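You operate a simulated robot arm through the tools that you are given. There is no shell and no other tool. Be economical: measure what you need, move in short steps, check, and stop when the job is done.

You are at the controls of a simulated robot arm. One attempt, no reset.

TASK
Shut the ledge's carton and tape it with the yellow tape piece.
Fine: both flaps shut; tape piece from the ledge, laid along the seam and pressed with the ledge's wooden block; put the block back.

Only the result counts: the job must be done as asked and must still hold three seconds after the hand-in. Knocking over, shifting, dropping, spilling or breaking anything else fails it.

THE ROBOT
A 7-joint arm with a fingered hand, fixed in place. Base frame: the origin is at the foot of the arm, x ahead of it, y to its left, z up. Units: mm, rad, N and s.
Its first joint turns from -2.897 to 2.897 rad. Payload 3.7 kg.
The tool frame sits at the grasp point between the pads (the TCP): z along the fingers, y along the line on which they close. The tips reach 25 mm beyond it. Largest opening 88 mm; the body of the gripper starts 29 mm behind the TCP. The gripper is a hand of 5 fingers: y runs from the thumb to the fingers, the wrist lies at [-13, -106, -174] in the tool frame.
Orientation is told as [roll, pitch, yaw] about the base's x, y, z axes, in that order, counted from this pose: with the fingers straight down and the wrist toward the robot, the tool's x, y and z point along [0, 1, 0], [1, 0, 0] and [0, 0, -1] of the base frame.

THE INTERFACE
- The arm moves only by the tool apply_moves. Its argument "targets" is a list of rows, each an object of numbers (a shift or turn left out is 0): "dx", "dy", "dz": the shift along the tool's x, y, z in mm; "rx", "ry", "rz": the turn, a rotation vector about the tool's x, y, z in degrees. In form: [{"dx": .., "dy": .., "dz": .., "rx": .., "ry": .., "rz": ..}, ...]. A call has 1 to 8 rows; each row is the pose to reach, as a shift and turn from the pose commanded when the call began, along the tool's axes at that moment. Rows are played at 5 a second. More than 50 mm and 0.15 rad between two rows, and nothing of the call is played. A pose out of reach is approached as far as the arm can. The call stops where the force on the tool passes 90 N (or 10 N more than at its start, if that is more) or the arm is blocked; 0.2 s more then pass. In this call time passes only in rows, and 0.2 s behind the last. It gives the time, the measured TCP pose, the force on the tool (base axes), the opening and the grip force at its end, in the units of the frame above (readings bear some noise), with the torque about the TCP (base axes, N m) and any sound that the robot's microphone picked up.
- Cameras (640 x 400 px; columns grow to the right, rows downward): "scene" is fixed at [49, 499.2, 1918.8]; the picture's right is [-0.70, -0.71, 0.00], its down [-0.45, 0.45, -0.77] and it looks along [0.55, -0.54, -0.63] (base axes); focal length 366 px, centre (320, 200). "wrist" rides on the gripper at [59, -79, -105] in the tool frame; the picture's right is [-0.73, 0.32, -0.61], its down [-0.62, -0.68, 0.38] and it looks along [-0.29, 0.66, 0.70] (tool axes); focal length 234 px, centre (320, 200). There is no depth. A picture from a camera that has moved, and an enlarged one, comes with that camera's place and axes in the base frame and with its lens.
- grab_frame(camera): a new picture of that camera. It takes no simulated time.
- finger_targets(index, middle, ring, little, thumb_bend, thumb_turn): sets how far each is bent, from 0 (flat) to 1 (curled in); at 0.3 the hand is open as for a grip, at 0.7 the pads meet at the TCP. One left out holds its place. A second passes; each finger stops where it meets its share of the squeeze, and holds until it gets a number again. It is the only way to open and close the hand. It gives what a move gives, with no picture; readings hold the bend of each and the force on index, middle, ring, little, thumb and palm. thumb_turn goes from beside the hand (0) to across from the fingers (1), as for a grip.
- zoom(camera, box): a new picture of the part [left, top, right, bottom] of that camera's present view, enlarged. It takes no simulated time.
- close_job(): hands the job in; it is judged then, once.

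Work in short steps. Places have to be worked out from the pictures, the camera data and where the tool is seen: move nearer, look again, correct. Check each grasp and each placing, and mend what went wrong. You have 120 turns and 84 pictures in all, those below and enlarged ones among them. Open the gripper and draw the arm clear of the work before you hand the job in, unless the task says otherwise; then end with one line.

The tools are called after "Emit:" by a JSON object that holds its "method" and its "body". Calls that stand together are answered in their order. apply_moves: Moves the arm, as the interface text tells. Its arguments: {"type":"object","properties":{"targets":{"type":"array"}},"required":["targets"]} The other tools are called the same way: finger_targets (index, middle, ring, little, thumb_bend, thumb_turn) moves the fingers one by one; grab_frame (camera) takes a picture; zoom (camera, box) takes an enlarged picture of a part of a camera's view; close_job () hands the job in.

At the start:

```text
clock: 0.0
tcp_pos: [419.2, -228.8, 1427.7]
tool_rot: [-0.001, -0.001, 0.001]
ft_force: [-1.0, -1.0, 0.6]
ft_torque: [0.01, 0.01, 0.02]
width: 87.6
gripper_force: 0.0
shape: jaw
bend: [0.3, 0.3, 0.3, 0.3, 0.3, 0.98]
finger forces: [0.0, 0.0, 0.1, 0.0, 0.1, 0.0]
```

scene: 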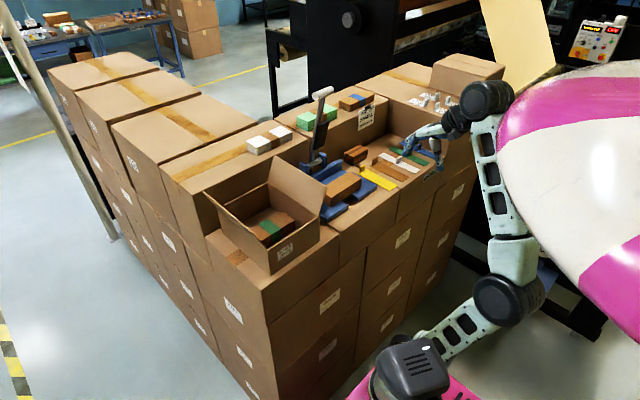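
wrist: 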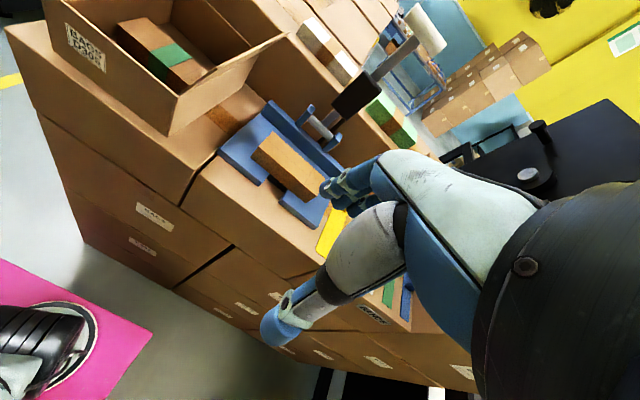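

I'll look closer at the ledge and carton before moving.

Emit:
{"method": "zoom", "body": {"camera": "scene", "box": [190, 130, 350, 280]}}

Emit:
{"method": "zoom", "body": {"camera": "scene", "box": [290, 70, 470, 220]}}

```text
2.67 times, centred on (270, 205) of scene
camera zoom: at [49.0, 499.2, 1918.8], right [-0.7, -0.71, 0.0], down [-0.45, 0.45, -0.77], along [0.55, -0.54, -0.63], focal length 977 px, centre (453, 187)
```

zoom: 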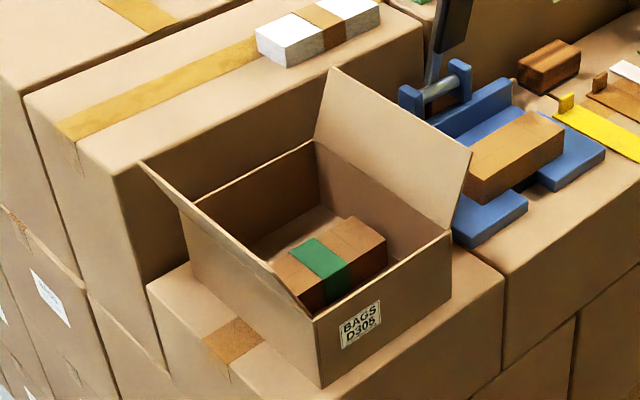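

```text
2.67 times, centred on (380, 145) of scene
camera zoom: at [49.0, 499.2, 1918.8], right [-0.7, -0.71, 0.0], down [-0.45, 0.45, -0.77], along [0.55, -0.54, -0.63], focal length 977 px, centre (160, 347)
```

zoom: 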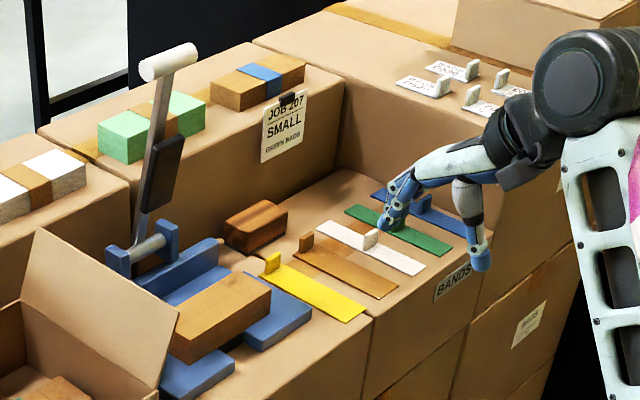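

Triangulating the two views puts the carton at x≈590–820, y≈-30–155, rim z≈1237, standing on z≈1150. The yellow strip lies along x at y≈-389. I'll zoom in tighter on the tape tab and the block.

Emit:
{"method": "zoom", "body": {"camera": "scene", "box": [335, 130, 415, 200]}}

Emit:
{"method": "zoom", "body": {"camera": "wrist", "box": [200, 80, 440, 270]}}

```text
5.71 times, centred on (375, 165) of scene
camera zoom: at [49.0, 499.2, 1918.8], right [-0.7, -0.71, 0.0], down [-0.45, 0.45, -0.77], along [0.55, -0.54, -0.63], focal length 2094 px, centre (6, 400)
```

zoom: 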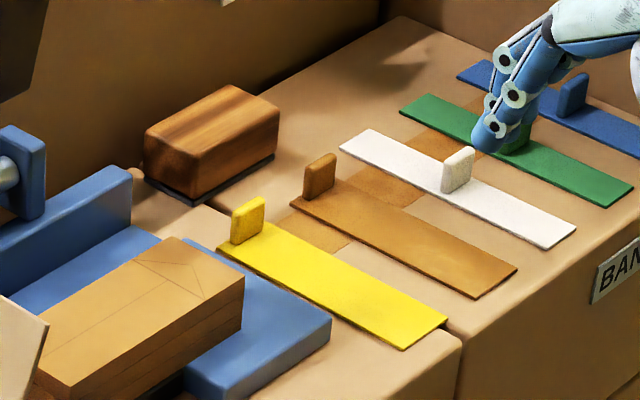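

```text
2.11 times, centred on (320, 175) of wrist
camera zoom: at [344.0, -169.4, 1534.4], right [0.32, -0.73, 0.61], down [-0.68, -0.62, -0.38], along [0.66, -0.29, -0.7], focal length 493 px, centre (320, 253)
```

zoom: 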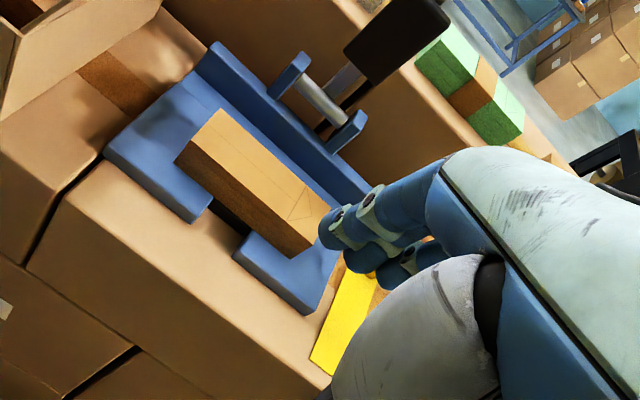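

The block sits at about (799,-432), roughly 42 × 87 × 47 mm, on a dark sole. The yellow tape spans x 588–738 and y −363 to −408, with an upright tab near (730,−387). I'll close the hand into a compact pusher and approach the right flap from its outside.

Emit:
{"method": "finger_targets", "body": {"index": 0.7, "middle": 0.7, "ring": 0.7, "little": 0.7, "thumb_bend": 0.7}}

Emit:
{"method": "apply_moves", "body": {"targets": [{"dy": 40, "dx": 15}, {"dy": 80, "dx": 30}, {"dy": 120, "dx": 45}, {"dy": 155, "dx": 55}, {"dy": 190, "dx": 65}, {"dy": 225, "dx": 75}, {"dy": 245, "dx": 80}, {"dy": 261, "dx": 84}]}}

Emit:
{"method": "zoom", "body": {"camera": "scene", "box": [180, 70, 440, 280]}}

Emit:
{"method": "grab_frame", "body": {"camera": "wrist"}}

```text
clock: 1.0
tcp_pos: [420.6, -228.3, 1428.7]
tool_rot: [0.0, -0.001, 0.001]
ft_force: [-0.1, -0.4, 0.0]
ft_torque: [0.01, 0.02, 0.01]
width: 0.0
gripper_force: 0.1
shape: fingers
bend: [0.7, 0.7, 0.7, 0.7, 0.7, 0.98]
finger forces: [0.0, 0.1, 0.1, 0.0, 0.1, 0.0]
```

```text
clock: 2.8
tcp_pos: [681.8, -144.0, 1428.3]
tool_rot: [-0.003, -0.001, 0.0]
ft_force: [-0.4, 0.6, 0.3]
ft_torque: [0.0, -0.02, 0.02]
width: 0.0
gripper_force: 0.1
shape: fingers
bend: [0.7, 0.7, 0.7, 0.7, 0.7, 0.98]
finger forces: [0.0, 0.1, 0.0, 0.0, 0.0, 0.0]
```

```text
1.90 times, centred on (310, 175) of scene
camera zoom: at [49.0, 499.2, 1918.8], right [-0.7, -0.71, 0.0], down [-0.45, 0.45, -0.77], along [0.55, -0.54, -0.63], focal length 698 px, centre (339, 248)
```

zoom: 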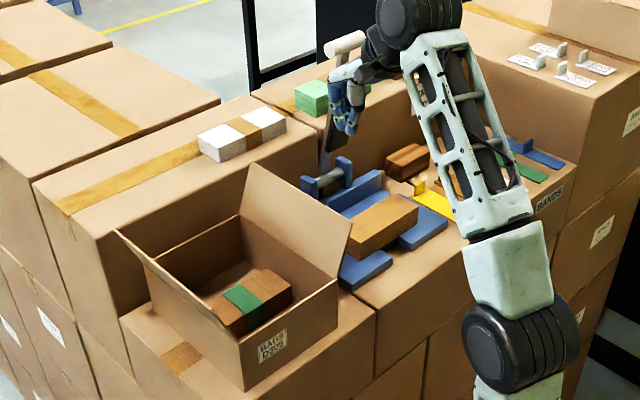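

```text
76 pictures are left
camera wrist: at [605.2, -84.3, 1534.7], right [0.32, -0.73, 0.61], down [-0.68, -0.62, -0.38], along [0.66, -0.29, -0.69], focal length 234 px, centre (320, 200)
```

wrist: 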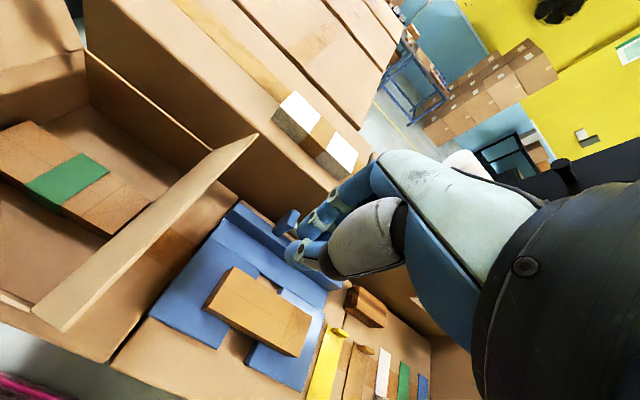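

The hand is clear of the flap and the lever. I'll descend outside the right flap to z≈1308.

Emit:
{"method": "apply_moves", "body": {"targets": [{"dz": 30}, {"dz": 60}, {"dz": 90}, {"dz": 120}]}}

Emit:
{"method": "apply_moves", "body": {"targets": [{"dx": 20}, {"dx": 40}, {"dx": 60}, {"dx": 80}, {"dx": 95}, {"dx": 110}, {"dx": 125}]}}

Emit:
{"method": "zoom", "body": {"camera": "scene", "box": [180, 70, 440, 280]}}

```text
clock: 3.8
tcp_pos: [681.6, -143.9, 1307.0]
tool_rot: [-0.001, -0.001, 0.0]
ft_force: [1.0, 0.4, -0.5]
ft_torque: [0.01, 0.02, -0.02]
width: 0.0
gripper_force: 0.0
shape: fingers
bend: [0.7, 0.7, 0.7, 0.7, 0.7, 0.98]
finger forces: [0.0, 0.0, 0.0, 0.1, 0.0, 0.1]
```

```text
clock: 5.4
tcp_pos: [682.2, -19.8, 1308.9]
tool_rot: [-0.001, 0.0, -0.001]
ft_force: [-0.3, -0.1, -0.7]
ft_torque: [-0.01, -0.01, 0.0]
width: 0.0
gripper_force: 0.1
shape: fingers
bend: [0.7, 0.7, 0.7, 0.7, 0.7, 0.98]
finger forces: [0.0, 0.0, 0.0, 0.1, 0.0, 0.1]
```

```text
1.90 times, centred on (310, 175) of scene
camera zoom: at [49.0, 499.2, 1918.8], right [-0.7, -0.71, 0.0], down [-0.45, 0.45, -0.77], along [0.55, -0.54, -0.63], focal length 698 px, centre (339, 248)
```

zoom: 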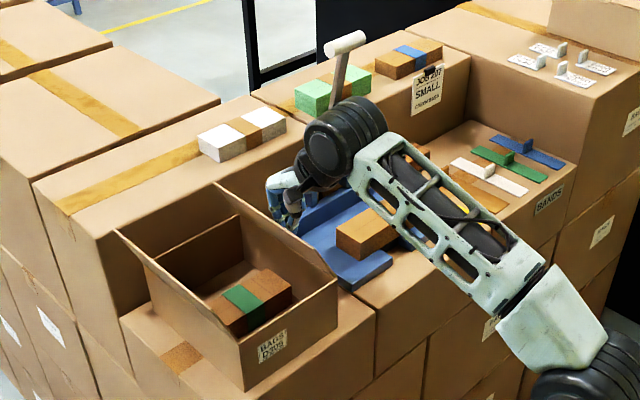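

The flap has rotated just past vertical with almost no force. I'll keep sweeping in +y and downward.

Emit:
{"method": "apply_moves", "body": {"targets": [{"dx": 15}, {"dx": 30, "dz": 5}, {"dx": 45, "dz": 12}, {"dx": 60, "dz": 20}, {"dx": 70, "dz": 28}, {"dx": 75, "dz": 36}]}}

Emit:
{"method": "zoom", "body": {"camera": "scene", "box": [180, 70, 440, 280]}}

```text
clock: 6.8
tcp_pos: [681.1, 55.5, 1273.1]
tool_rot: [-0.002, -0.001, 0.0]
ft_force: [0.0, -0.1, -0.4]
ft_torque: [-0.03, -0.04, 0.0]
width: 0.0
gripper_force: 0.0
shape: fingers
bend: [0.7, 0.7, 0.7, 0.7, 0.7, 0.98]
finger forces: [0.0, 0.0, 0.0, 0.1, 0.1, 0.1]
```

```text
1.90 times, centred on (310, 175) of scene
camera zoom: at [49.0, 499.2, 1918.8], right [-0.7, -0.71, 0.0], down [-0.45, 0.45, -0.77], along [0.55, -0.54, -0.63], focal length 698 px, centre (339, 248)
```

zoom: 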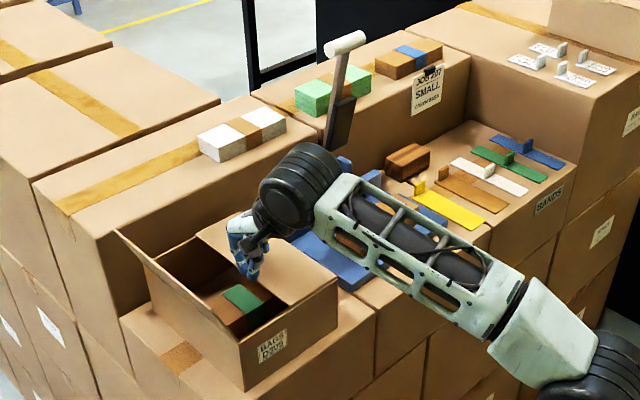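

The flap is nearly flat. I'll lower a bit more, then lift off and see whether it stays down.

Emit:
{"method": "apply_moves", "body": {"targets": [{"dx": -15, "dz": 3}, {"dx": -15, "dz": 6}, {"dx": -15, "dz": 9}, {"dx": -15, "dz": 11}]}}

Emit:
{"method": "apply_moves", "body": {"targets": [{"dz": -40}, {"dz": -80}, {"dz": -120}, {"dz": -150}]}}

Emit:
{"method": "zoom", "body": {"camera": "scene", "box": [180, 70, 440, 280]}}

```text
clock: 7.8
tcp_pos: [680.5, 42.2, 1265.9]
tool_rot: [0.0, -0.011, 0.0]
ft_force: [7.2, 5.5, 62.8]
ft_torque: [0.07, -0.28, 0.1]
width: 0.1
gripper_force: 31.3
shape: fingers
bend: [0.68, 0.71, 0.7, 0.7, 0.71, 0.96]
finger forces: [29.9, 10.0, 0.0, 0.0, 23.2, 0.0]
```

```text
clock: 8.8
tcp_pos: [681.0, 40.6, 1410.4]
tool_rot: [0.0, 0.003, -0.001]
ft_force: [-0.5, -0.4, 0.4]
ft_torque: [-0.05, 0.01, 0.0]
width: 0.0
gripper_force: 0.1
shape: fingers
bend: [0.7, 0.7, 0.7, 0.7, 0.7, 0.97]
finger forces: [0.0, 0.0, 0.0, 0.0, 0.0, 0.0]
```

```text
1.90 times, centred on (310, 175) of scene
camera zoom: at [49.0, 499.2, 1918.8], right [-0.7, -0.71, 0.0], down [-0.45, 0.45, -0.77], along [0.55, -0.54, -0.63], focal length 698 px, centre (339, 248)
```

zoom: 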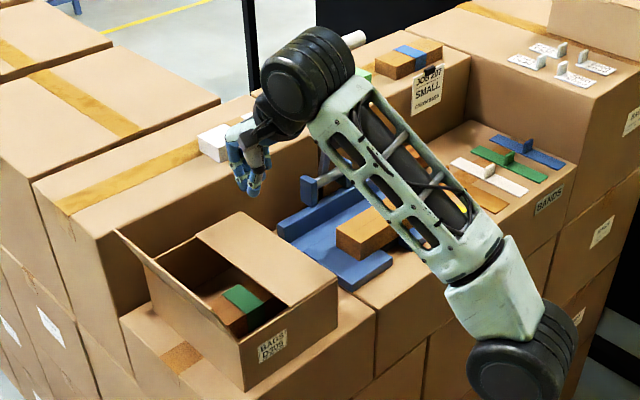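

The right flap stays flat with its top at z≈1241. Next I'll pass over to the outside of the left flap and descend there.

Emit:
{"method": "apply_moves", "body": {"targets": [{"dx": 45}, {"dx": 90}, {"dx": 135}, {"dx": 180}, {"dx": 228}]}}

Emit:
{"method": "apply_moves", "body": {"targets": [{"dz": 30}, {"dz": 60}, {"dz": 90}, {"dz": 102}]}}

Emit:
{"method": "zoom", "body": {"camera": "scene", "box": [140, 90, 400, 300]}}

```text
clock: 10.0
tcp_pos: [676.9, 264.4, 1408.5]
tool_rot: [0.003, -0.002, 0.0]
ft_force: [-0.5, -0.7, 1.8]
ft_torque: [0.08, 0.03, 0.03]
width: 0.0
gripper_force: 0.0
shape: fingers
bend: [0.7, 0.7, 0.7, 0.7, 0.7, 0.97]
finger forces: [0.1, 0.1, 0.0, 0.0, 0.1, 0.1]
out of reach, approached as far as the arm can: row 5
```

```text
clock: 11.0
tcp_pos: [678.7, 265.6, 1304.3]
tool_rot: [0.0, -0.001, 0.001]
ft_force: [0.5, -0.2, -0.1]
ft_torque: [0.0, 0.01, 0.02]
width: 0.0
gripper_force: 0.1
shape: fingers
bend: [0.7, 0.7, 0.7, 0.7, 0.7, 0.98]
finger forces: [0.0, 0.0, 0.0, 0.1, 0.0, 0.0]
```

```text
1.90 times, centred on (270, 195) of scene
camera zoom: at [49.0, 499.2, 1918.8], right [-0.7, -0.71, 0.0], down [-0.45, 0.45, -0.77], along [0.55, -0.54, -0.63], focal length 698 px, centre (415, 210)
```

zoom: 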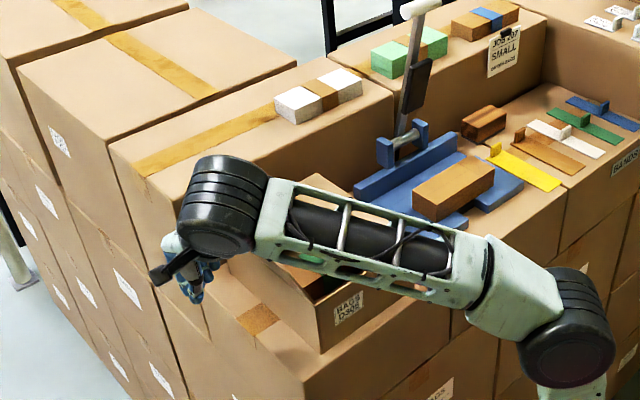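

There is no contact and the hand is outside the left flap. I'll sweep in −y, then add descent.

Emit:
{"method": "apply_moves", "body": {"targets": [{"dx": -20}, {"dx": -40}, {"dx": -60}, {"dx": -80}, {"dx": -100}, {"dx": -120}]}}

Emit:
{"method": "apply_moves", "body": {"targets": [{"dx": -15}, {"dx": -30, "dz": 5}, {"dx": -45, "dz": 12}, {"dx": -57, "dz": 20}, {"dx": -65, "dz": 26}, {"dx": -68, "dz": 30}]}}

Emit:
{"method": "zoom", "body": {"camera": "scene", "box": [140, 90, 400, 300]}}

```text
clock: 12.4
tcp_pos: [679.1, 145.8, 1306.4]
tool_rot: [-0.003, 0.0, 0.002]
ft_force: [0.1, 0.3, 0.0]
ft_torque: [0.01, 0.01, -0.02]
width: 0.2
gripper_force: 0.3
shape: fingers
bend: [0.7, 0.7, 0.7, 0.7, 0.7, 0.98]
finger forces: [0.0, 0.0, 0.0, 0.1, 0.0, 0.0]
```

```text
clock: 13.8
tcp_pos: [678.9, 78.0, 1275.8]
tool_rot: [0.0, 0.0, 0.0]
ft_force: [-0.1, 0.5, 0.6]
ft_torque: [0.0, -0.02, 0.0]
width: 0.0
gripper_force: 0.0
shape: fingers
bend: [0.7, 0.7, 0.7, 0.7, 0.7, 0.98]
finger forces: [0.0, 0.0, 0.1, 0.0, 0.0, 0.0]
```

```text
1.90 times, centred on (270, 195) of scene
camera zoom: at [49.0, 499.2, 1918.8], right [-0.7, -0.71, 0.0], down [-0.45, 0.45, -0.77], along [0.55, -0.54, -0.63], focal length 698 px, centre (415, 210)
```

zoom: 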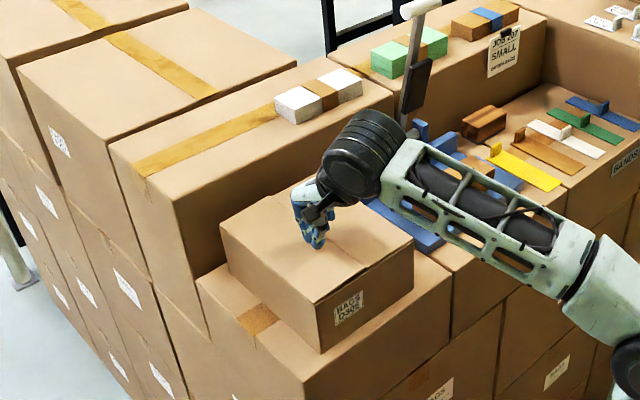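

Both flaps look nearly shut. I'll press gently at y≈90, lift away and check.

Emit:
{"method": "apply_moves", "body": {"targets": [{"dx": 12, "dz": 3}, {"dx": 12, "dz": 6}, {"dx": 12, "dz": 8}]}}

Emit:
{"method": "apply_moves", "body": {"targets": [{"dz": -40}, {"dz": -80}, {"dz": -120}, {"dz": -150, "dx": -40}, {"dz": -160, "dx": -85}, {"dz": -165, "dx": -130, "dy": -20}, {"dz": -165, "dx": -175, "dy": -40}]}}

Emit:
{"method": "zoom", "body": {"camera": "scene", "box": [190, 130, 350, 280]}}

```text
clock: 14.6
tcp_pos: [677.6, 90.0, 1270.1]
tool_rot: [0.001, -0.005, -0.001]
ft_force: [-1.1, -0.5, 24.6]
ft_torque: [0.25, 0.12, 0.02]
width: 0.0
gripper_force: 11.9
shape: fingers
bend: [0.7, 0.7, 0.7, 0.7, 0.7, 0.98]
finger forces: [7.6, 0.1, 0.1, 0.0, 17.5, 0.0]
```

```text
clock: 16.2
tcp_pos: [639.5, -85.1, 1432.7]
tool_rot: [-0.001, 0.003, 0.0]
ft_force: [1.1, 0.5, -0.3]
ft_torque: [0.01, 0.01, 0.02]
width: 0.1
gripper_force: 0.1
shape: fingers
bend: [0.7, 0.7, 0.7, 0.7, 0.7, 0.98]
finger forces: [0.1, 0.0, 0.0, 0.1, 0.0, 0.0]
```

```text
2.67 times, centred on (270, 205) of scene
camera zoom: at [49.0, 499.2, 1918.8], right [-0.7, -0.71, 0.0], down [-0.45, 0.45, -0.77], along [0.55, -0.54, -0.63], focal length 977 px, centre (453, 187)
```

zoom: 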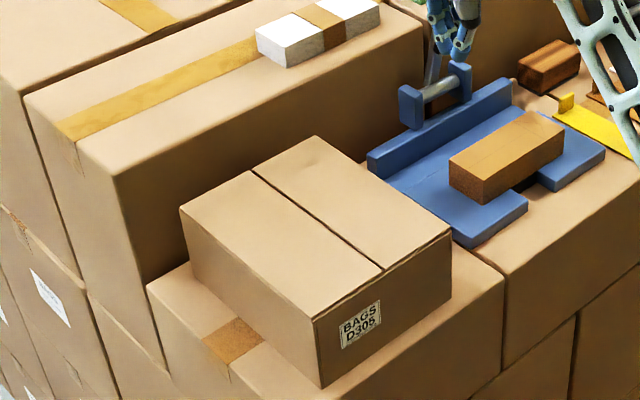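

Both flaps are shut, and the seam runs at y≈60 from x≈597 to 823. I'll half-open the hand and travel to above the yellow tape, staying well in front of the lever.

Emit:
{"method": "finger_targets", "body": {"index": 0.48, "middle": 0.48, "ring": 0.48, "little": 0.48, "thumb_bend": 0.48}}

Emit:
{"method": "apply_moves", "body": {"targets": [{"dx": -38, "dy": -10}, {"dx": -76, "dy": -20}, {"dx": -114, "dy": -20}, {"dx": -152, "dy": -20}, {"dx": -190, "dy": -20}, {"dx": -228, "dy": -20}, {"dx": -266, "dy": -20}, {"dx": -302, "dy": -20}]}}

Emit:
{"method": "apply_moves", "body": {"targets": [{"dy": 25, "dz": 30}, {"dy": 50, "dz": 60}, {"dy": 70, "dz": 90}, {"dy": 85, "dz": 120}, {"dy": 95, "dz": 150}, {"dy": 103, "dz": 170}]}}

Emit:
{"method": "grab_frame", "body": {"camera": "wrist"}}

Emit:
{"method": "zoom", "body": {"camera": "scene", "box": [315, 100, 435, 205]}}

```text
clock: 17.2
tcp_pos: [638.7, -86.1, 1433.2]
tool_rot: [0.0, 0.001, 0.001]
ft_force: [0.5, 0.5, 0.2]
ft_torque: [-0.01, -0.02, -0.01]
width: 45.4
gripper_force: 0.0
shape: fingers
bend: [0.48, 0.48, 0.48, 0.48, 0.48, 0.98]
finger forces: [0.1, 0.0, 0.1, 0.0, 0.0, 0.1]
```

```text
clock: 19.0
tcp_pos: [618.5, -363.3, 1433.1]
tool_rot: [0.001, -0.001, 0.0]
ft_force: [0.6, -0.4, -0.4]
ft_torque: [0.01, 0.04, 0.01]
width: 45.6
gripper_force: 0.0
shape: fingers
bend: [0.48, 0.48, 0.48, 0.48, 0.48, 0.98]
finger forces: [0.1, 0.0, 0.0, 0.0, 0.0, 0.0]
out of reach, approached as far as the arm can: row 8
```

```text
clock: 20.4
tcp_pos: [722.1, -362.2, 1261.9]
tool_rot: [-0.001, 0.001, 0.002]
ft_force: [0.2, 0.2, 0.8]
ft_torque: [-0.02, -0.03, -0.01]
width: 45.7
gripper_force: 0.1
shape: fingers
bend: [0.48, 0.48, 0.48, 0.48, 0.48, 0.98]
finger forces: [0.0, 0.0, 0.0, 0.0, 0.0, 0.1]
```

```text
69 pictures are left
camera wrist: at [644.9, -303.1, 1369.0], right [0.32, -0.73, 0.61], down [-0.68, -0.62, -0.38], along [0.66, -0.29, -0.7], focal length 234 px, centre (320, 200)
```

wrist: 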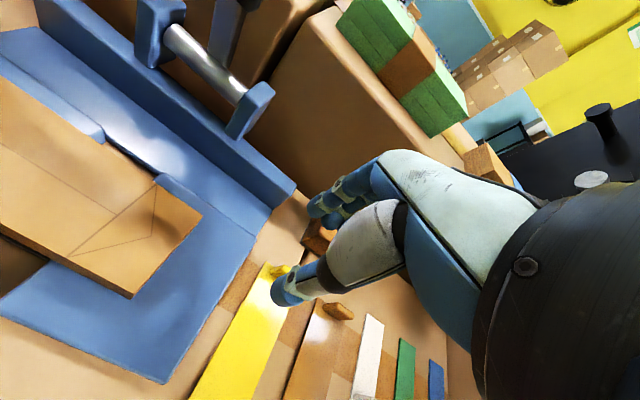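

```text
3.81 times, centred on (375, 152) of scene
camera zoom: at [49.0, 499.2, 1918.8], right [-0.7, -0.71, 0.0], down [-0.45, 0.45, -0.77], along [0.55, -0.54, -0.63], focal length 1396 px, centre (110, 381)
```

zoom: 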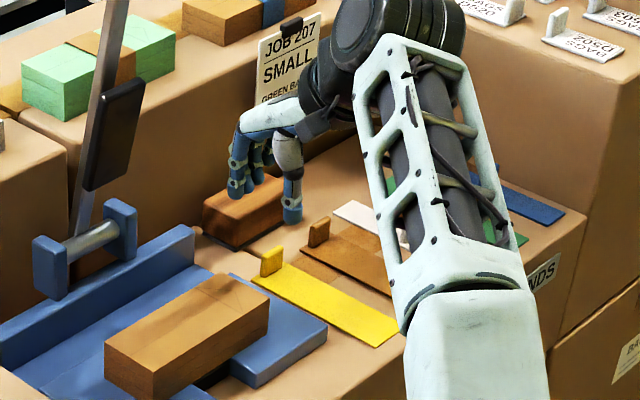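

The tab is near (728,−387). I'll shift to y≈−387, lower above the tab, and look again.

Emit:
{"method": "apply_moves", "body": {"targets": [{"dx": -13, "dy": 2}, {"dx": -25, "dy": 4}, {"dx": -25, "dy": 4, "dz": 20}, {"dx": -25, "dy": 4, "dz": 40}]}}

Emit:
{"method": "zoom", "body": {"camera": "wrist", "box": [180, 140, 420, 330]}}

Emit:
{"method": "zoom", "body": {"camera": "scene", "box": [335, 130, 415, 200]}}

```text
clock: 21.4
tcp_pos: [725.2, -388.1, 1222.4]
tool_rot: [-0.002, 0.0, 0.0]
ft_force: [0.0, 0.5, -0.5]
ft_torque: [0.03, 0.02, -0.01]
width: 45.8
gripper_force: 0.0
shape: fingers
bend: [0.48, 0.48, 0.48, 0.48, 0.48, 0.98]
finger forces: [0.1, 0.1, 0.1, 0.0, 0.0, 0.0]
```

```text
2.11 times, centred on (300, 235) of wrist
camera zoom: at [648.0, -328.9, 1328.8], right [0.32, -0.73, 0.61], down [-0.68, -0.62, -0.38], along [0.66, -0.29, -0.7], focal length 493 px, centre (362, 126)
```

zoom: 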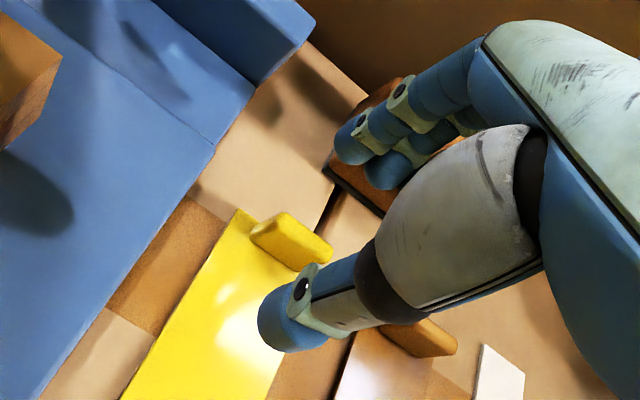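

```text
5.71 times, centred on (375, 165) of scene
camera zoom: at [49.0, 499.2, 1918.8], right [-0.7, -0.71, 0.0], down [-0.45, 0.45, -0.77], along [0.55, -0.54, -0.63], focal length 2094 px, centre (6, 400)
```

zoom: 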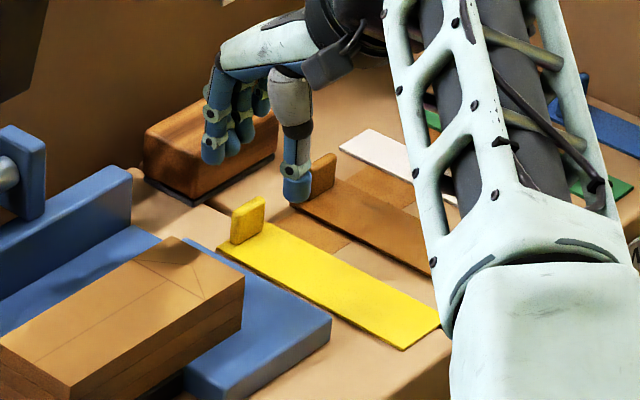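

The tab is at about (728,−388), and the index and middle fingers line up with it. I'll narrow the hand slightly for clearance to the block and the brown tab, then descend.

Emit:
{"method": "finger_targets", "body": {"index": 0.55, "middle": 0.55, "ring": 0.55, "little": 0.5, "thumb_bend": 0.55}}

Emit:
{"method": "apply_moves", "body": {"targets": [{"dx": 2, "dy": 2, "dz": 10}, {"dx": 2, "dy": 2, "dz": 20}, {"dx": 2, "dy": 2, "dz": 30}, {"dx": 2, "dy": 2, "dz": 38}]}}

Emit:
{"method": "zoom", "body": {"camera": "wrist", "box": [180, 140, 420, 330]}}

Emit:
{"method": "zoom", "body": {"camera": "scene", "box": [335, 130, 415, 200]}}

```text
clock: 22.4
tcp_pos: [725.6, -388.1, 1223.6]
tool_rot: [0.001, 0.001, 0.0]
ft_force: [0.1, -0.3, 0.4]
ft_torque: [-0.01, 0.04, 0.0]
width: 31.0
gripper_force: 0.0
shape: fingers
bend: [0.55, 0.55, 0.55, 0.5, 0.55, 0.98]
finger forces: [0.0, 0.0, 0.0, 0.0, 0.0, 0.0]
```

```text
clock: 23.4
tcp_pos: [727.4, -385.0, 1185.1]
tool_rot: [-0.001, 0.0, -0.001]
ft_force: [0.1, 0.0, 0.2]
ft_torque: [-0.01, 0.01, 0.0]
width: 30.9
gripper_force: 0.0
shape: fingers
bend: [0.55, 0.55, 0.55, 0.5, 0.55, 0.98]
finger forces: [0.0, 0.1, 0.1, 0.0, 0.1, 0.1]
```

```text
2.11 times, centred on (300, 235) of wrist
camera zoom: at [650.3, -326.5, 1290.9], right [0.32, -0.73, 0.61], down [-0.68, -0.62, -0.38], along [0.66, -0.29, -0.7], focal length 493 px, centre (362, 126)
```

zoom: 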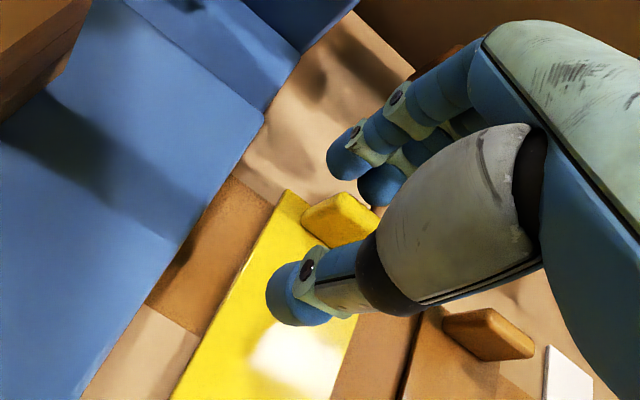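

```text
5.71 times, centred on (375, 165) of scene
camera zoom: at [49.0, 499.2, 1918.8], right [-0.7, -0.71, 0.0], down [-0.45, 0.45, -0.77], along [0.55, -0.54, -0.63], focal length 2094 px, centre (6, 400)
```

zoom: 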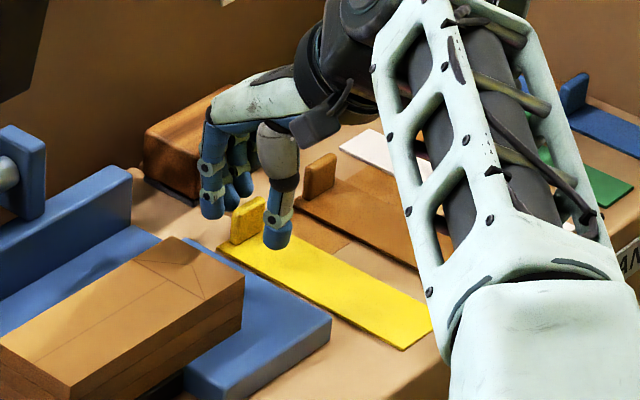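

The tab stands between the thumb and the index and middle fingers. I'll lower 4 mm more and close only those fingers on it.

Emit:
{"method": "apply_moves", "body": {"targets": [{"dz": 4}]}}

Emit:
{"method": "finger_targets", "body": {"index": 0.72, "middle": 0.72, "thumb_bend": 0.72}}

Emit:
{"method": "zoom", "body": {"camera": "wrist", "box": [180, 140, 420, 330]}}

```text
clock: 23.8
tcp_pos: [728.4, -385.9, 1181.6]
tool_rot: [-0.002, 0.0, 0.0]
ft_force: [-0.6, 0.7, -0.5]
ft_torque: [-0.03, -0.02, -0.01]
width: 31.2
gripper_force: 0.1
shape: fingers
bend: [0.55, 0.55, 0.55, 0.5, 0.55, 0.98]
finger forces: [0.0, 0.0, 0.0, 0.0, 0.0, 0.1]
```

```text
clock: 24.8
tcp_pos: [726.9, -385.3, 1181.6]
tool_rot: [0.001, -0.002, 0.0]
ft_force: [1.3, -0.3, 0.0]
ft_torque: [0.04, 0.01, 0.01]
width: 0.1
gripper_force: 0.1
shape: fingers
bend: [0.72, 0.72, 0.55, 0.5, 0.71, 0.97]
finger forces: [0.0, 0.1, 0.0, 0.0, 0.0, 0.0]
```

```text
2.11 times, centred on (300, 235) of wrist
camera zoom: at [650.6, -326.7, 1287.2], right [0.32, -0.73, 0.61], down [-0.68, -0.62, -0.38], along [0.66, -0.29, -0.7], focal length 493 px, centre (362, 126)
```

zoom: 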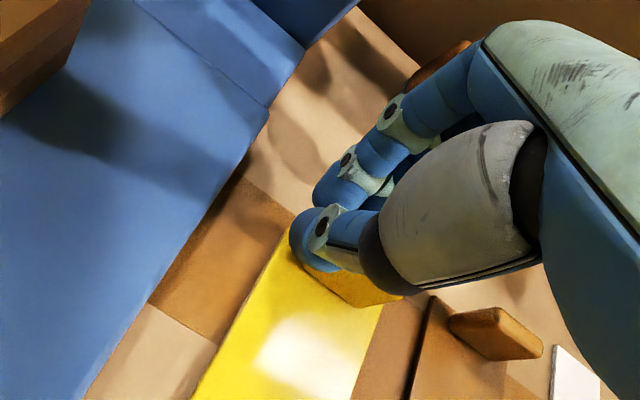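

The hand closed fully with no force, so the tab was not caught and the strip seems to have shifted. I'll look from the scene camera.

Emit:
{"method": "zoom", "body": {"camera": "scene", "box": [345, 140, 405, 192]}}

```text
7.69 times, centred on (375, 166) of scene
camera zoom: at [49.0, 499.2, 1918.8], right [-0.7, -0.71, 0.0], down [-0.45, 0.45, -0.77], along [0.55, -0.54, -0.63], focal length 2819 px, centre (-103, 462)
```

zoom: 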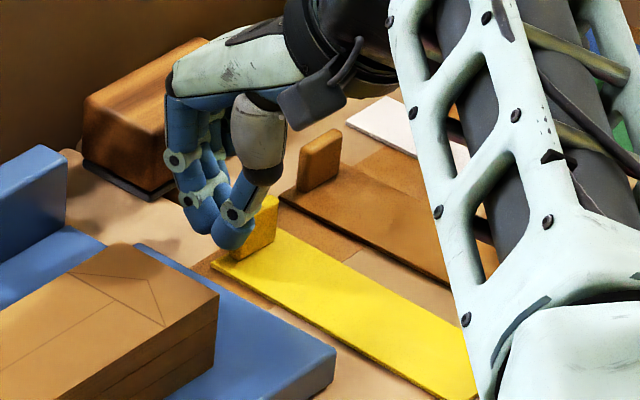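

The thumb/index pinch landed just beyond the tab's +y edge, and the middle finger nudged the tape about 15 mm toward −x. I'll lift, reopen, and re-measure before shifting further in −y.

Emit:
{"method": "apply_moves", "body": {"targets": [{"dz": -20}, {"dz": -40}]}}

Emit:
{"method": "finger_targets", "body": {"index": 0.53, "middle": 0.53, "ring": 0.5, "little": 0.42, "thumb_bend": 0.53}}

Emit:
{"method": "zoom", "body": {"camera": "scene", "box": [345, 140, 405, 192]}}

Emit:
{"method": "zoom", "body": {"camera": "wrist", "box": [180, 140, 420, 330]}}

```text
clock: 25.4
tcp_pos: [727.7, -386.4, 1221.5]
tool_rot: [-0.002, 0.001, 0.0]
ft_force: [0.2, 0.6, 0.0]
ft_torque: [0.03, 0.02, 0.01]
width: 0.1
gripper_force: 0.2
shape: fingers
bend: [0.72, 0.72, 0.55, 0.5, 0.71, 0.97]
finger forces: [0.0, 0.0, 0.1, 0.1, 0.0, 0.0]
```

```text
clock: 26.4
tcp_pos: [728.3, -385.5, 1220.9]
tool_rot: [0.0, 0.0, 0.0]
ft_force: [0.1, 0.5, -0.1]
ft_torque: [-0.01, -0.04, 0.0]
width: 34.3
gripper_force: 0.1
shape: fingers
bend: [0.53, 0.53, 0.5, 0.42, 0.53, 0.97]
finger forces: [0.0, 0.1, 0.0, 0.0, 0.1, 0.1]
```

```text
7.69 times, centred on (375, 166) of scene
camera zoom: at [49.0, 499.2, 1918.8], right [-0.7, -0.71, 0.0], down [-0.45, 0.45, -0.77], along [0.55, -0.54, -0.63], focal length 2819 px, centre (-103, 462)
```

zoom: 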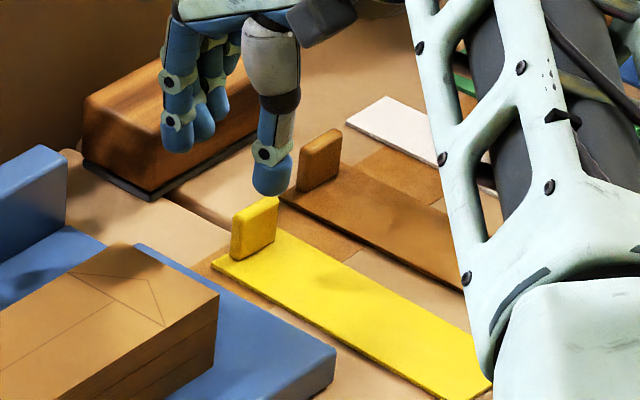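

```text
2.11 times, centred on (300, 235) of wrist
camera zoom: at [650.2, -326.6, 1327.2], right [0.32, -0.73, 0.61], down [-0.68, -0.62, -0.38], along [0.66, -0.29, -0.7], focal length 493 px, centre (362, 126)
```

zoom: 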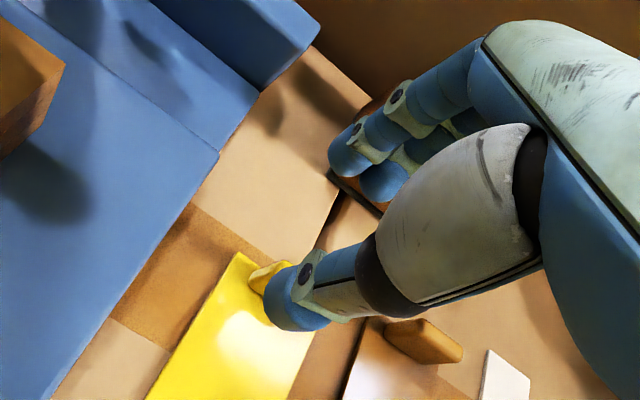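

The tape is still straight, with the tab centre now at about (713,−390). The closed pinch sits about 10 mm to +y of the TCP, so I'll aim for TCP (713,−400). I'll open the ring finger wider to clear the brown tab.

Emit:
{"method": "finger_targets", "body": {"ring": 0.44, "little": 0.4}}

Emit:
{"method": "apply_moves", "body": {"targets": [{"dx": -7, "dy": -7}, {"dx": -14, "dy": -14}, {"dx": -14, "dy": -14, "dz": 12}, {"dx": -14, "dy": -14, "dz": 25}, {"dx": -14, "dy": -14, "dz": 37}]}}

Emit:
{"method": "zoom", "body": {"camera": "scene", "box": [345, 140, 405, 192]}}

Emit:
{"method": "zoom", "body": {"camera": "wrist", "box": [180, 140, 420, 330]}}

```text
clock: 27.4
tcp_pos: [727.1, -385.7, 1220.9]
tool_rot: [0.001, -0.001, 0.0]
ft_force: [0.5, -0.5, -0.4]
ft_torque: [0.0, -0.02, -0.01]
width: 34.5
gripper_force: 0.0
shape: fingers
bend: [0.53, 0.53, 0.44, 0.4, 0.53, 0.97]
finger forces: [0.0, 0.0, 0.0, 0.0, 0.1, 0.0]
```

```text
clock: 28.6
tcp_pos: [712.8, -400.0, 1183.6]
tool_rot: [0.0, 0.0, -0.001]
ft_force: [0.5, -0.3, -0.5]
ft_torque: [0.0, -0.03, -0.03]
width: 34.8
gripper_force: 0.1
shape: fingers
bend: [0.53, 0.53, 0.44, 0.4, 0.53, 0.97]
finger forces: [0.0, 0.0, 0.0, 0.0, 0.1, 0.0]
```

```text
7.69 times, centred on (375, 166) of scene
camera zoom: at [49.0, 499.2, 1918.8], right [-0.7, -0.71, 0.0], down [-0.45, 0.45, -0.77], along [0.55, -0.54, -0.63], focal length 2819 px, centre (-103, 462)
```

zoom: 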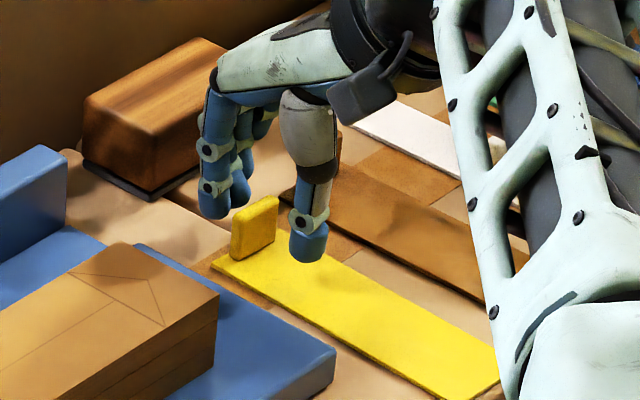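

```text
2.11 times, centred on (300, 235) of wrist
camera zoom: at [636.1, -340.8, 1289.9], right [0.32, -0.73, 0.61], down [-0.68, -0.62, -0.38], along [0.66, -0.29, -0.7], focal length 493 px, centre (362, 126)
```

zoom: 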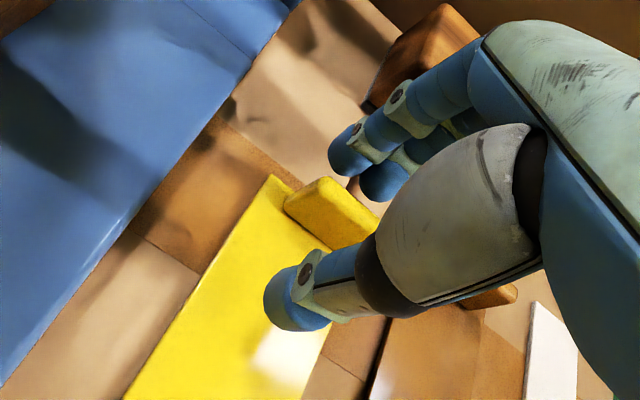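

The tab is now centred where the pinch closes. Closing.

Emit:
{"method": "apply_moves", "body": {"targets": [{"dz": 2}]}}

Emit:
{"method": "finger_targets", "body": {"index": 0.75, "middle": 0.75, "thumb_bend": 0.75}}

Emit:
{"method": "zoom", "body": {"camera": "wrist", "box": [180, 140, 420, 330]}}

```text
clock: 29.0
tcp_pos: [712.8, -398.8, 1181.9]
tool_rot: [0.0, 0.001, 0.0]
ft_force: [-0.3, 0.5, -0.5]
ft_torque: [0.0, 0.01, -0.03]
width: 34.4
gripper_force: 0.1
shape: fingers
bend: [0.53, 0.53, 0.44, 0.4, 0.53, 0.97]
finger forces: [0.0, 0.0, 0.1, 0.0, 0.0, 0.1]
```

```text
clock: 30.0
tcp_pos: [713.0, -399.5, 1182.5]
tool_rot: [0.0, 0.001, -0.002]
ft_force: [-0.4, 1.0, 0.3]
ft_torque: [0.03, 0.05, 0.03]
width: 1.2
gripper_force: 8.5
shape: fingers
bend: [0.73, 0.74, 0.44, 0.4, 0.68, 0.96]
finger forces: [5.5, 2.9, 0.0, 0.0, 8.5, 0.0]
```

```text
2.11 times, centred on (300, 235) of wrist
camera zoom: at [636.2, -340.6, 1288.4], right [0.32, -0.73, 0.61], down [-0.68, -0.62, -0.38], along [0.66, -0.29, -0.7], focal length 493 px, centre (362, 126)
```

zoom: 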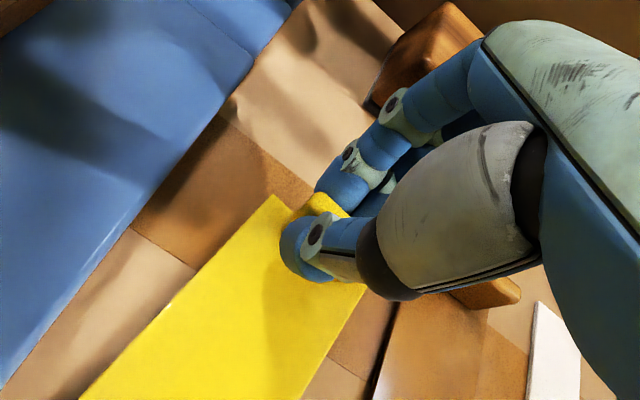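

The grip reads 8.5 N with the tab held between thumb and fingers. I'll firm it up a little and lift slightly to check.

Emit:
{"method": "finger_targets", "body": {"index": 0.85, "middle": 0.85, "thumb_bend": 0.8}}

Emit:
{"method": "apply_moves", "body": {"targets": [{"dz": -8}, {"dz": -16}, {"dz": -26}]}}

Emit:
{"method": "zoom", "body": {"camera": "scene", "box": [335, 130, 415, 200]}}

Emit:
{"method": "zoom", "body": {"camera": "wrist", "box": [120, 140, 420, 390]}}

```text
clock: 31.0
tcp_pos: [714.0, -400.0, 1182.5]
tool_rot: [0.001, -0.001, 0.0]
ft_force: [1.3, -1.3, 2.5]
ft_torque: [0.08, 0.26, 0.11]
width: 2.8
gripper_force: 17.7
shape: fingers
bend: [0.78, 0.82, 0.44, 0.4, 0.67, 0.95]
finger forces: [8.3, 11.0, 0.0, 0.0, 17.2, 0.1]
```

```text
clock: 31.8
tcp_pos: [711.7, -398.3, 1207.9]
tool_rot: [0.0, -0.001, 0.0]
ft_force: [0.5, -0.8, -0.1]
ft_torque: [-0.01, 0.03, -0.04]
width: 1.9
gripper_force: 13.9
shape: fingers
bend: [0.79, 0.85, 0.44, 0.4, 0.67, 0.96]
finger forces: [13.7, 0.0, 0.1, 0.1, 13.7, 0.0]
```

```text
5.71 times, centred on (375, 165) of scene
camera zoom: at [49.0, 499.2, 1918.8], right [-0.7, -0.71, 0.0], down [-0.45, 0.45, -0.77], along [0.55, -0.54, -0.63], focal length 2094 px, centre (6, 400)
```

zoom: 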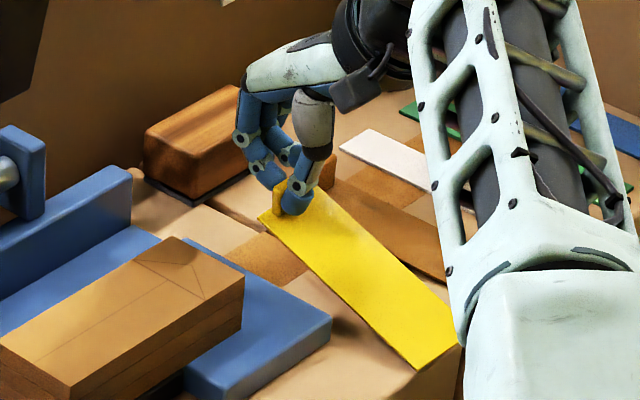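

```text
1.60 times, centred on (270, 265) of wrist
camera zoom: at [635.9, -340.4, 1314.1], right [0.32, -0.73, 0.61], down [-0.68, -0.62, -0.38], along [0.66, -0.29, -0.7], focal length 375 px, centre (400, 96)
```

zoom: 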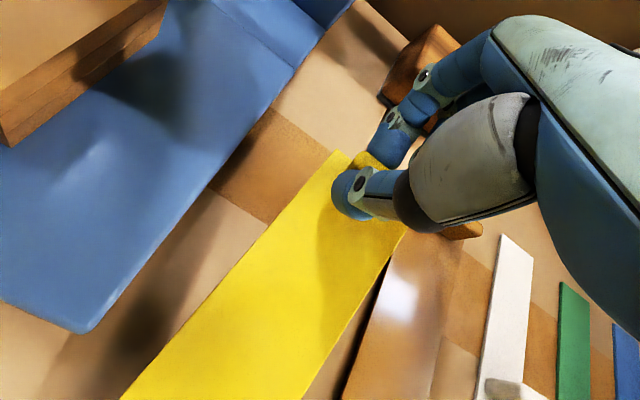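

The tape is held and off the ledge, though slightly yawed. I'll lift higher and re-inspect the grip.

Emit:
{"method": "apply_moves", "body": {"targets": [{"dz": -20}, {"dz": -40}, {"dz": -60, "dy": -10}, {"dz": -80, "dy": -25}, {"dz": -100, "dy": -40}, {"dz": -115, "dy": -55}]}}

Emit:
{"method": "zoom", "body": {"camera": "scene", "box": [315, 90, 435, 195]}}

Emit:
{"method": "grab_frame", "body": {"camera": "wrist"}}

```text
clock: 33.2
tcp_pos: [657.6, -398.8, 1323.3]
tool_rot: [0.001, 0.001, 0.001]
ft_force: [0.7, -0.1, -0.3]
ft_torque: [0.01, 0.03, 0.03]
width: 1.2
gripper_force: 14.4
shape: fingers
bend: [0.79, 0.85, 0.44, 0.4, 0.67, 0.97]
finger forces: [13.8, 0.0, 0.0, 0.0, 14.0, 0.0]
```

```text
3.81 times, centred on (375, 142) of scene
camera zoom: at [49.0, 499.2, 1918.8], right [-0.7, -0.71, 0.0], down [-0.45, 0.45, -0.77], along [0.55, -0.54, -0.63], focal length 1396 px, centre (110, 419)
```

zoom: 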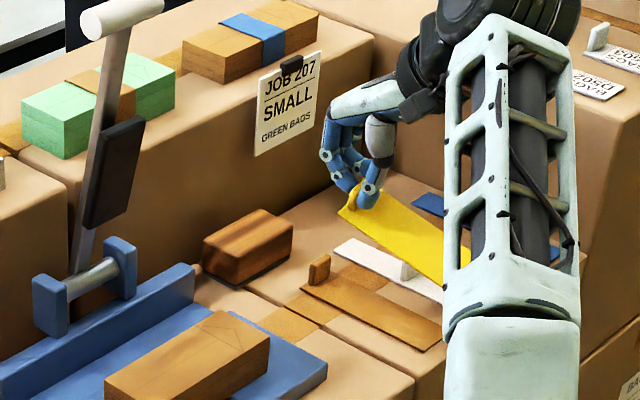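

```text
53 pictures are left
camera wrist: at [581.3, -340.7, 1428.9], right [0.32, -0.73, 0.61], down [-0.68, -0.62, -0.38], along [0.66, -0.29, -0.7], focal length 234 px, centre (320, 200)
```

wrist: 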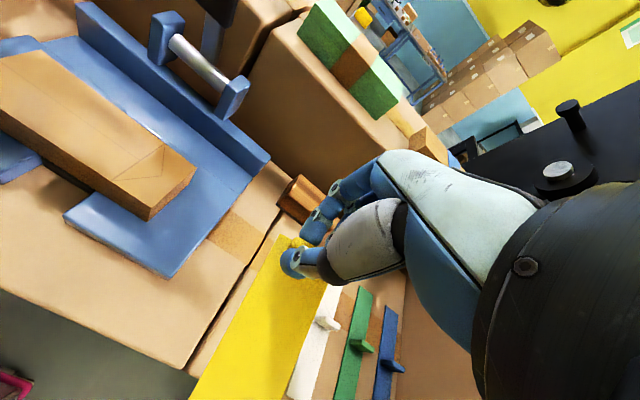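

The tape is in the air, but its pitch and yaw relative to the hand are unclear. I'll move toward the carton, staying in front of the lever, and measure its attitude there.

Emit:
{"method": "apply_moves", "body": {"targets": [{"dx": 30, "dz": -10, "dy": -10}, {"dx": 60, "dz": -20, "dy": -20}, {"dx": 100, "dz": -30, "dy": -20}, {"dx": 140, "dz": -40, "dy": -20}, {"dx": 180, "dz": -40, "dy": -20}, {"dx": 220, "dz": -40, "dy": -20}, {"dx": 260, "dz": -40, "dy": -20}, {"dx": 300, "dz": -40, "dy": -20}]}}

Emit:
{"method": "apply_moves", "body": {"targets": [{"dx": 40, "dy": 20}, {"dx": 80, "dy": 40}, {"dx": 115, "dy": 60}, {"dx": 150, "dy": 80}]}}

Emit:
{"method": "zoom", "body": {"camera": "scene", "box": [200, 100, 350, 230]}}

Emit:
{"method": "zoom", "body": {"camera": "wrist", "box": [80, 160, 400, 400]}}

```text
clock: 35.0
tcp_pos: [639.1, -101.4, 1363.3]
tool_rot: [-0.003, -0.001, -0.002]
ft_force: [0.3, -0.5, 1.3]
ft_torque: [0.01, 0.02, -0.01]
width: 1.4
gripper_force: 13.8
shape: fingers
bend: [0.79, 0.85, 0.44, 0.4, 0.67, 0.97]
finger forces: [13.5, 0.1, 0.0, 0.1, 13.5, 0.0]
```

```text
clock: 36.0
tcp_pos: [718.2, 50.6, 1363.2]
tool_rot: [-0.001, -0.002, -0.001]
ft_force: [-0.7, 0.0, 0.5]
ft_torque: [0.02, -0.04, -0.01]
width: 1.2
gripper_force: 13.2
shape: fingers
bend: [0.79, 0.85, 0.44, 0.4, 0.68, 0.97]
finger forces: [13.3, 0.0, 0.0, 0.0, 13.4, 0.0]
```

```text
3.08 times, centred on (275, 165) of scene
camera zoom: at [49.0, 499.2, 1918.8], right [-0.7, -0.71, 0.0], down [-0.45, 0.45, -0.77], along [0.55, -0.54, -0.63], focal length 1128 px, centre (458, 308)
```

zoom: 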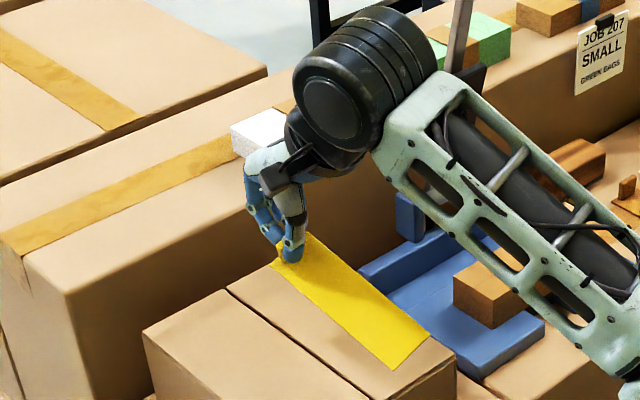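

```text
1.67 times, centred on (240, 280) of wrist
camera zoom: at [640.8, 109.5, 1469.0], right [0.32, -0.73, 0.61], down [-0.68, -0.62, -0.38], along [0.66, -0.29, -0.7], focal length 390 px, centre (453, 67)
```

zoom: 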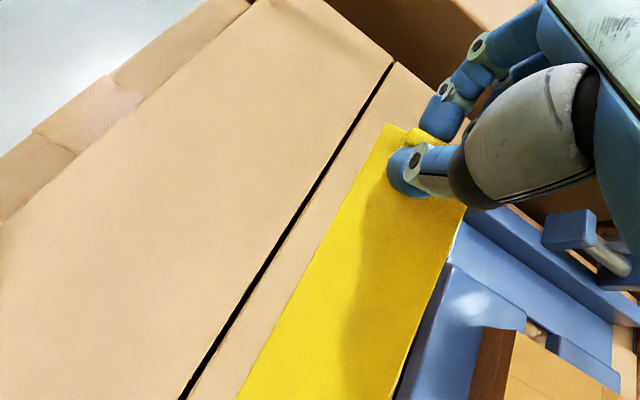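

Triangulating the corners, the tape hangs about 14° nose-down and rolled about 20°, with its −y side high. I'll rotate the hand to level it: rx≈14°, ry≈21°, rz≈3°.

Emit:
{"method": "apply_moves", "body": {"targets": [{"rx": 3.5, "ry": 5.2, "rz": 0.8}, {"rx": 7, "ry": 10.5, "rz": 1.6}, {"rx": 10.5, "ry": 15.7, "rz": 2.4}, {"rx": 14, "ry": 21, "rz": 3}]}}

Emit:
{"method": "zoom", "body": {"camera": "scene", "box": [200, 110, 350, 240]}}

Emit:
{"method": "grab_frame", "body": {"camera": "wrist"}}

```text
clock: 37.0
tcp_pos: [719.0, 51.0, 1363.1]
tool_rot: [0.368, 0.251, -0.008]
ft_force: [-0.2, 0.5, 0.4]
ft_torque: [-0.01, 0.01, -0.01]
width: 1.3
gripper_force: 12.8
shape: fingers
bend: [0.79, 0.85, 0.44, 0.4, 0.68, 0.97]
finger forces: [13.2, 0.2, 0.0, 0.0, 13.3, 0.0]
```

```text
3.08 times, centred on (275, 175) of scene
camera zoom: at [49.0, 499.2, 1918.8], right [-0.7, -0.71, 0.0], down [-0.45, 0.45, -0.77], along [0.55, -0.54, -0.63], focal length 1128 px, centre (458, 277)
```

zoom: 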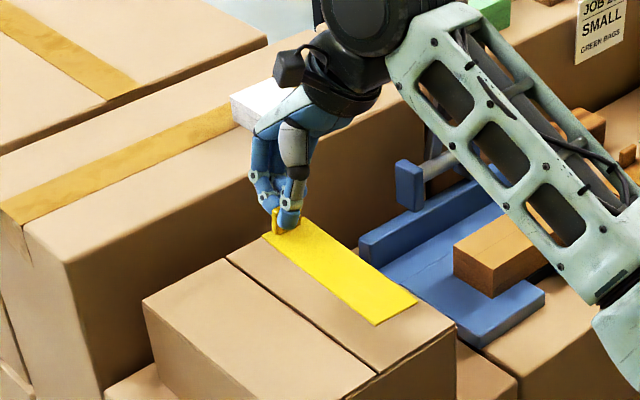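

```text
49 pictures are left
camera wrist: at [673.5, 68.4, 1498.8], right [0.38, -0.9, 0.22], down [-0.81, -0.44, -0.4], along [0.45, -0.02, -0.89], focal length 234 px, centre (320, 200)
```

wrist: 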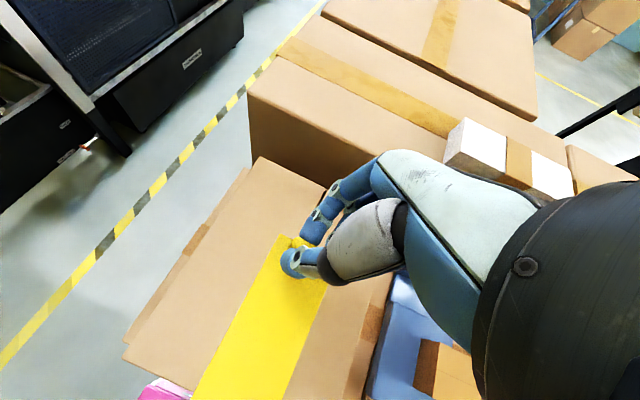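

The tape is now level: 151 × 45 mm, parallel to the seam, centred at about (637,60,1337). I'll curl the ring and little fingers up so they clear the carton top and back wall, then move +65 in x and check.

Emit:
{"method": "finger_targets", "body": {"ring": 1.0, "little": 1.0}}

Emit:
{"method": "zoom", "body": {"camera": "scene", "box": [230, 130, 330, 220]}}

```text
clock: 38.0
tcp_pos: [719.7, 49.5, 1363.8]
tool_rot: [0.367, 0.248, -0.009]
ft_force: [0.2, -0.6, -0.6]
ft_torque: [0.0, -0.06, -0.01]
width: 1.0
gripper_force: 13.4
shape: fingers
bend: [0.79, 0.85, 1.0, 1.0, 0.68, 0.97]
finger forces: [13.3, 0.1, 0.0, 0.1, 13.4, 0.1]
```

```text
4.44 times, centred on (280, 175) of scene
camera zoom: at [49.0, 499.2, 1918.8], right [-0.7, -0.71, 0.0], down [-0.45, 0.45, -0.77], along [0.55, -0.54, -0.63], focal length 1628 px, centre (498, 311)
```

zoom: 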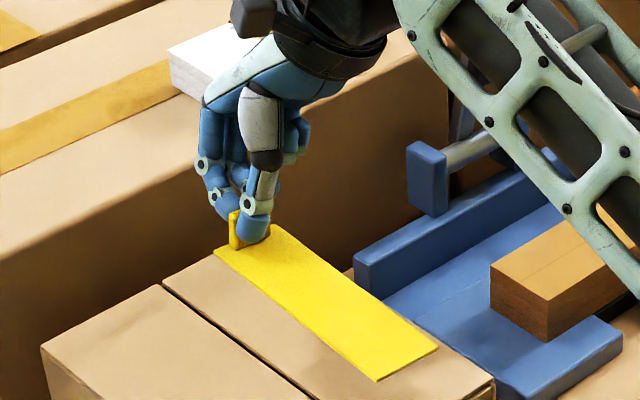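

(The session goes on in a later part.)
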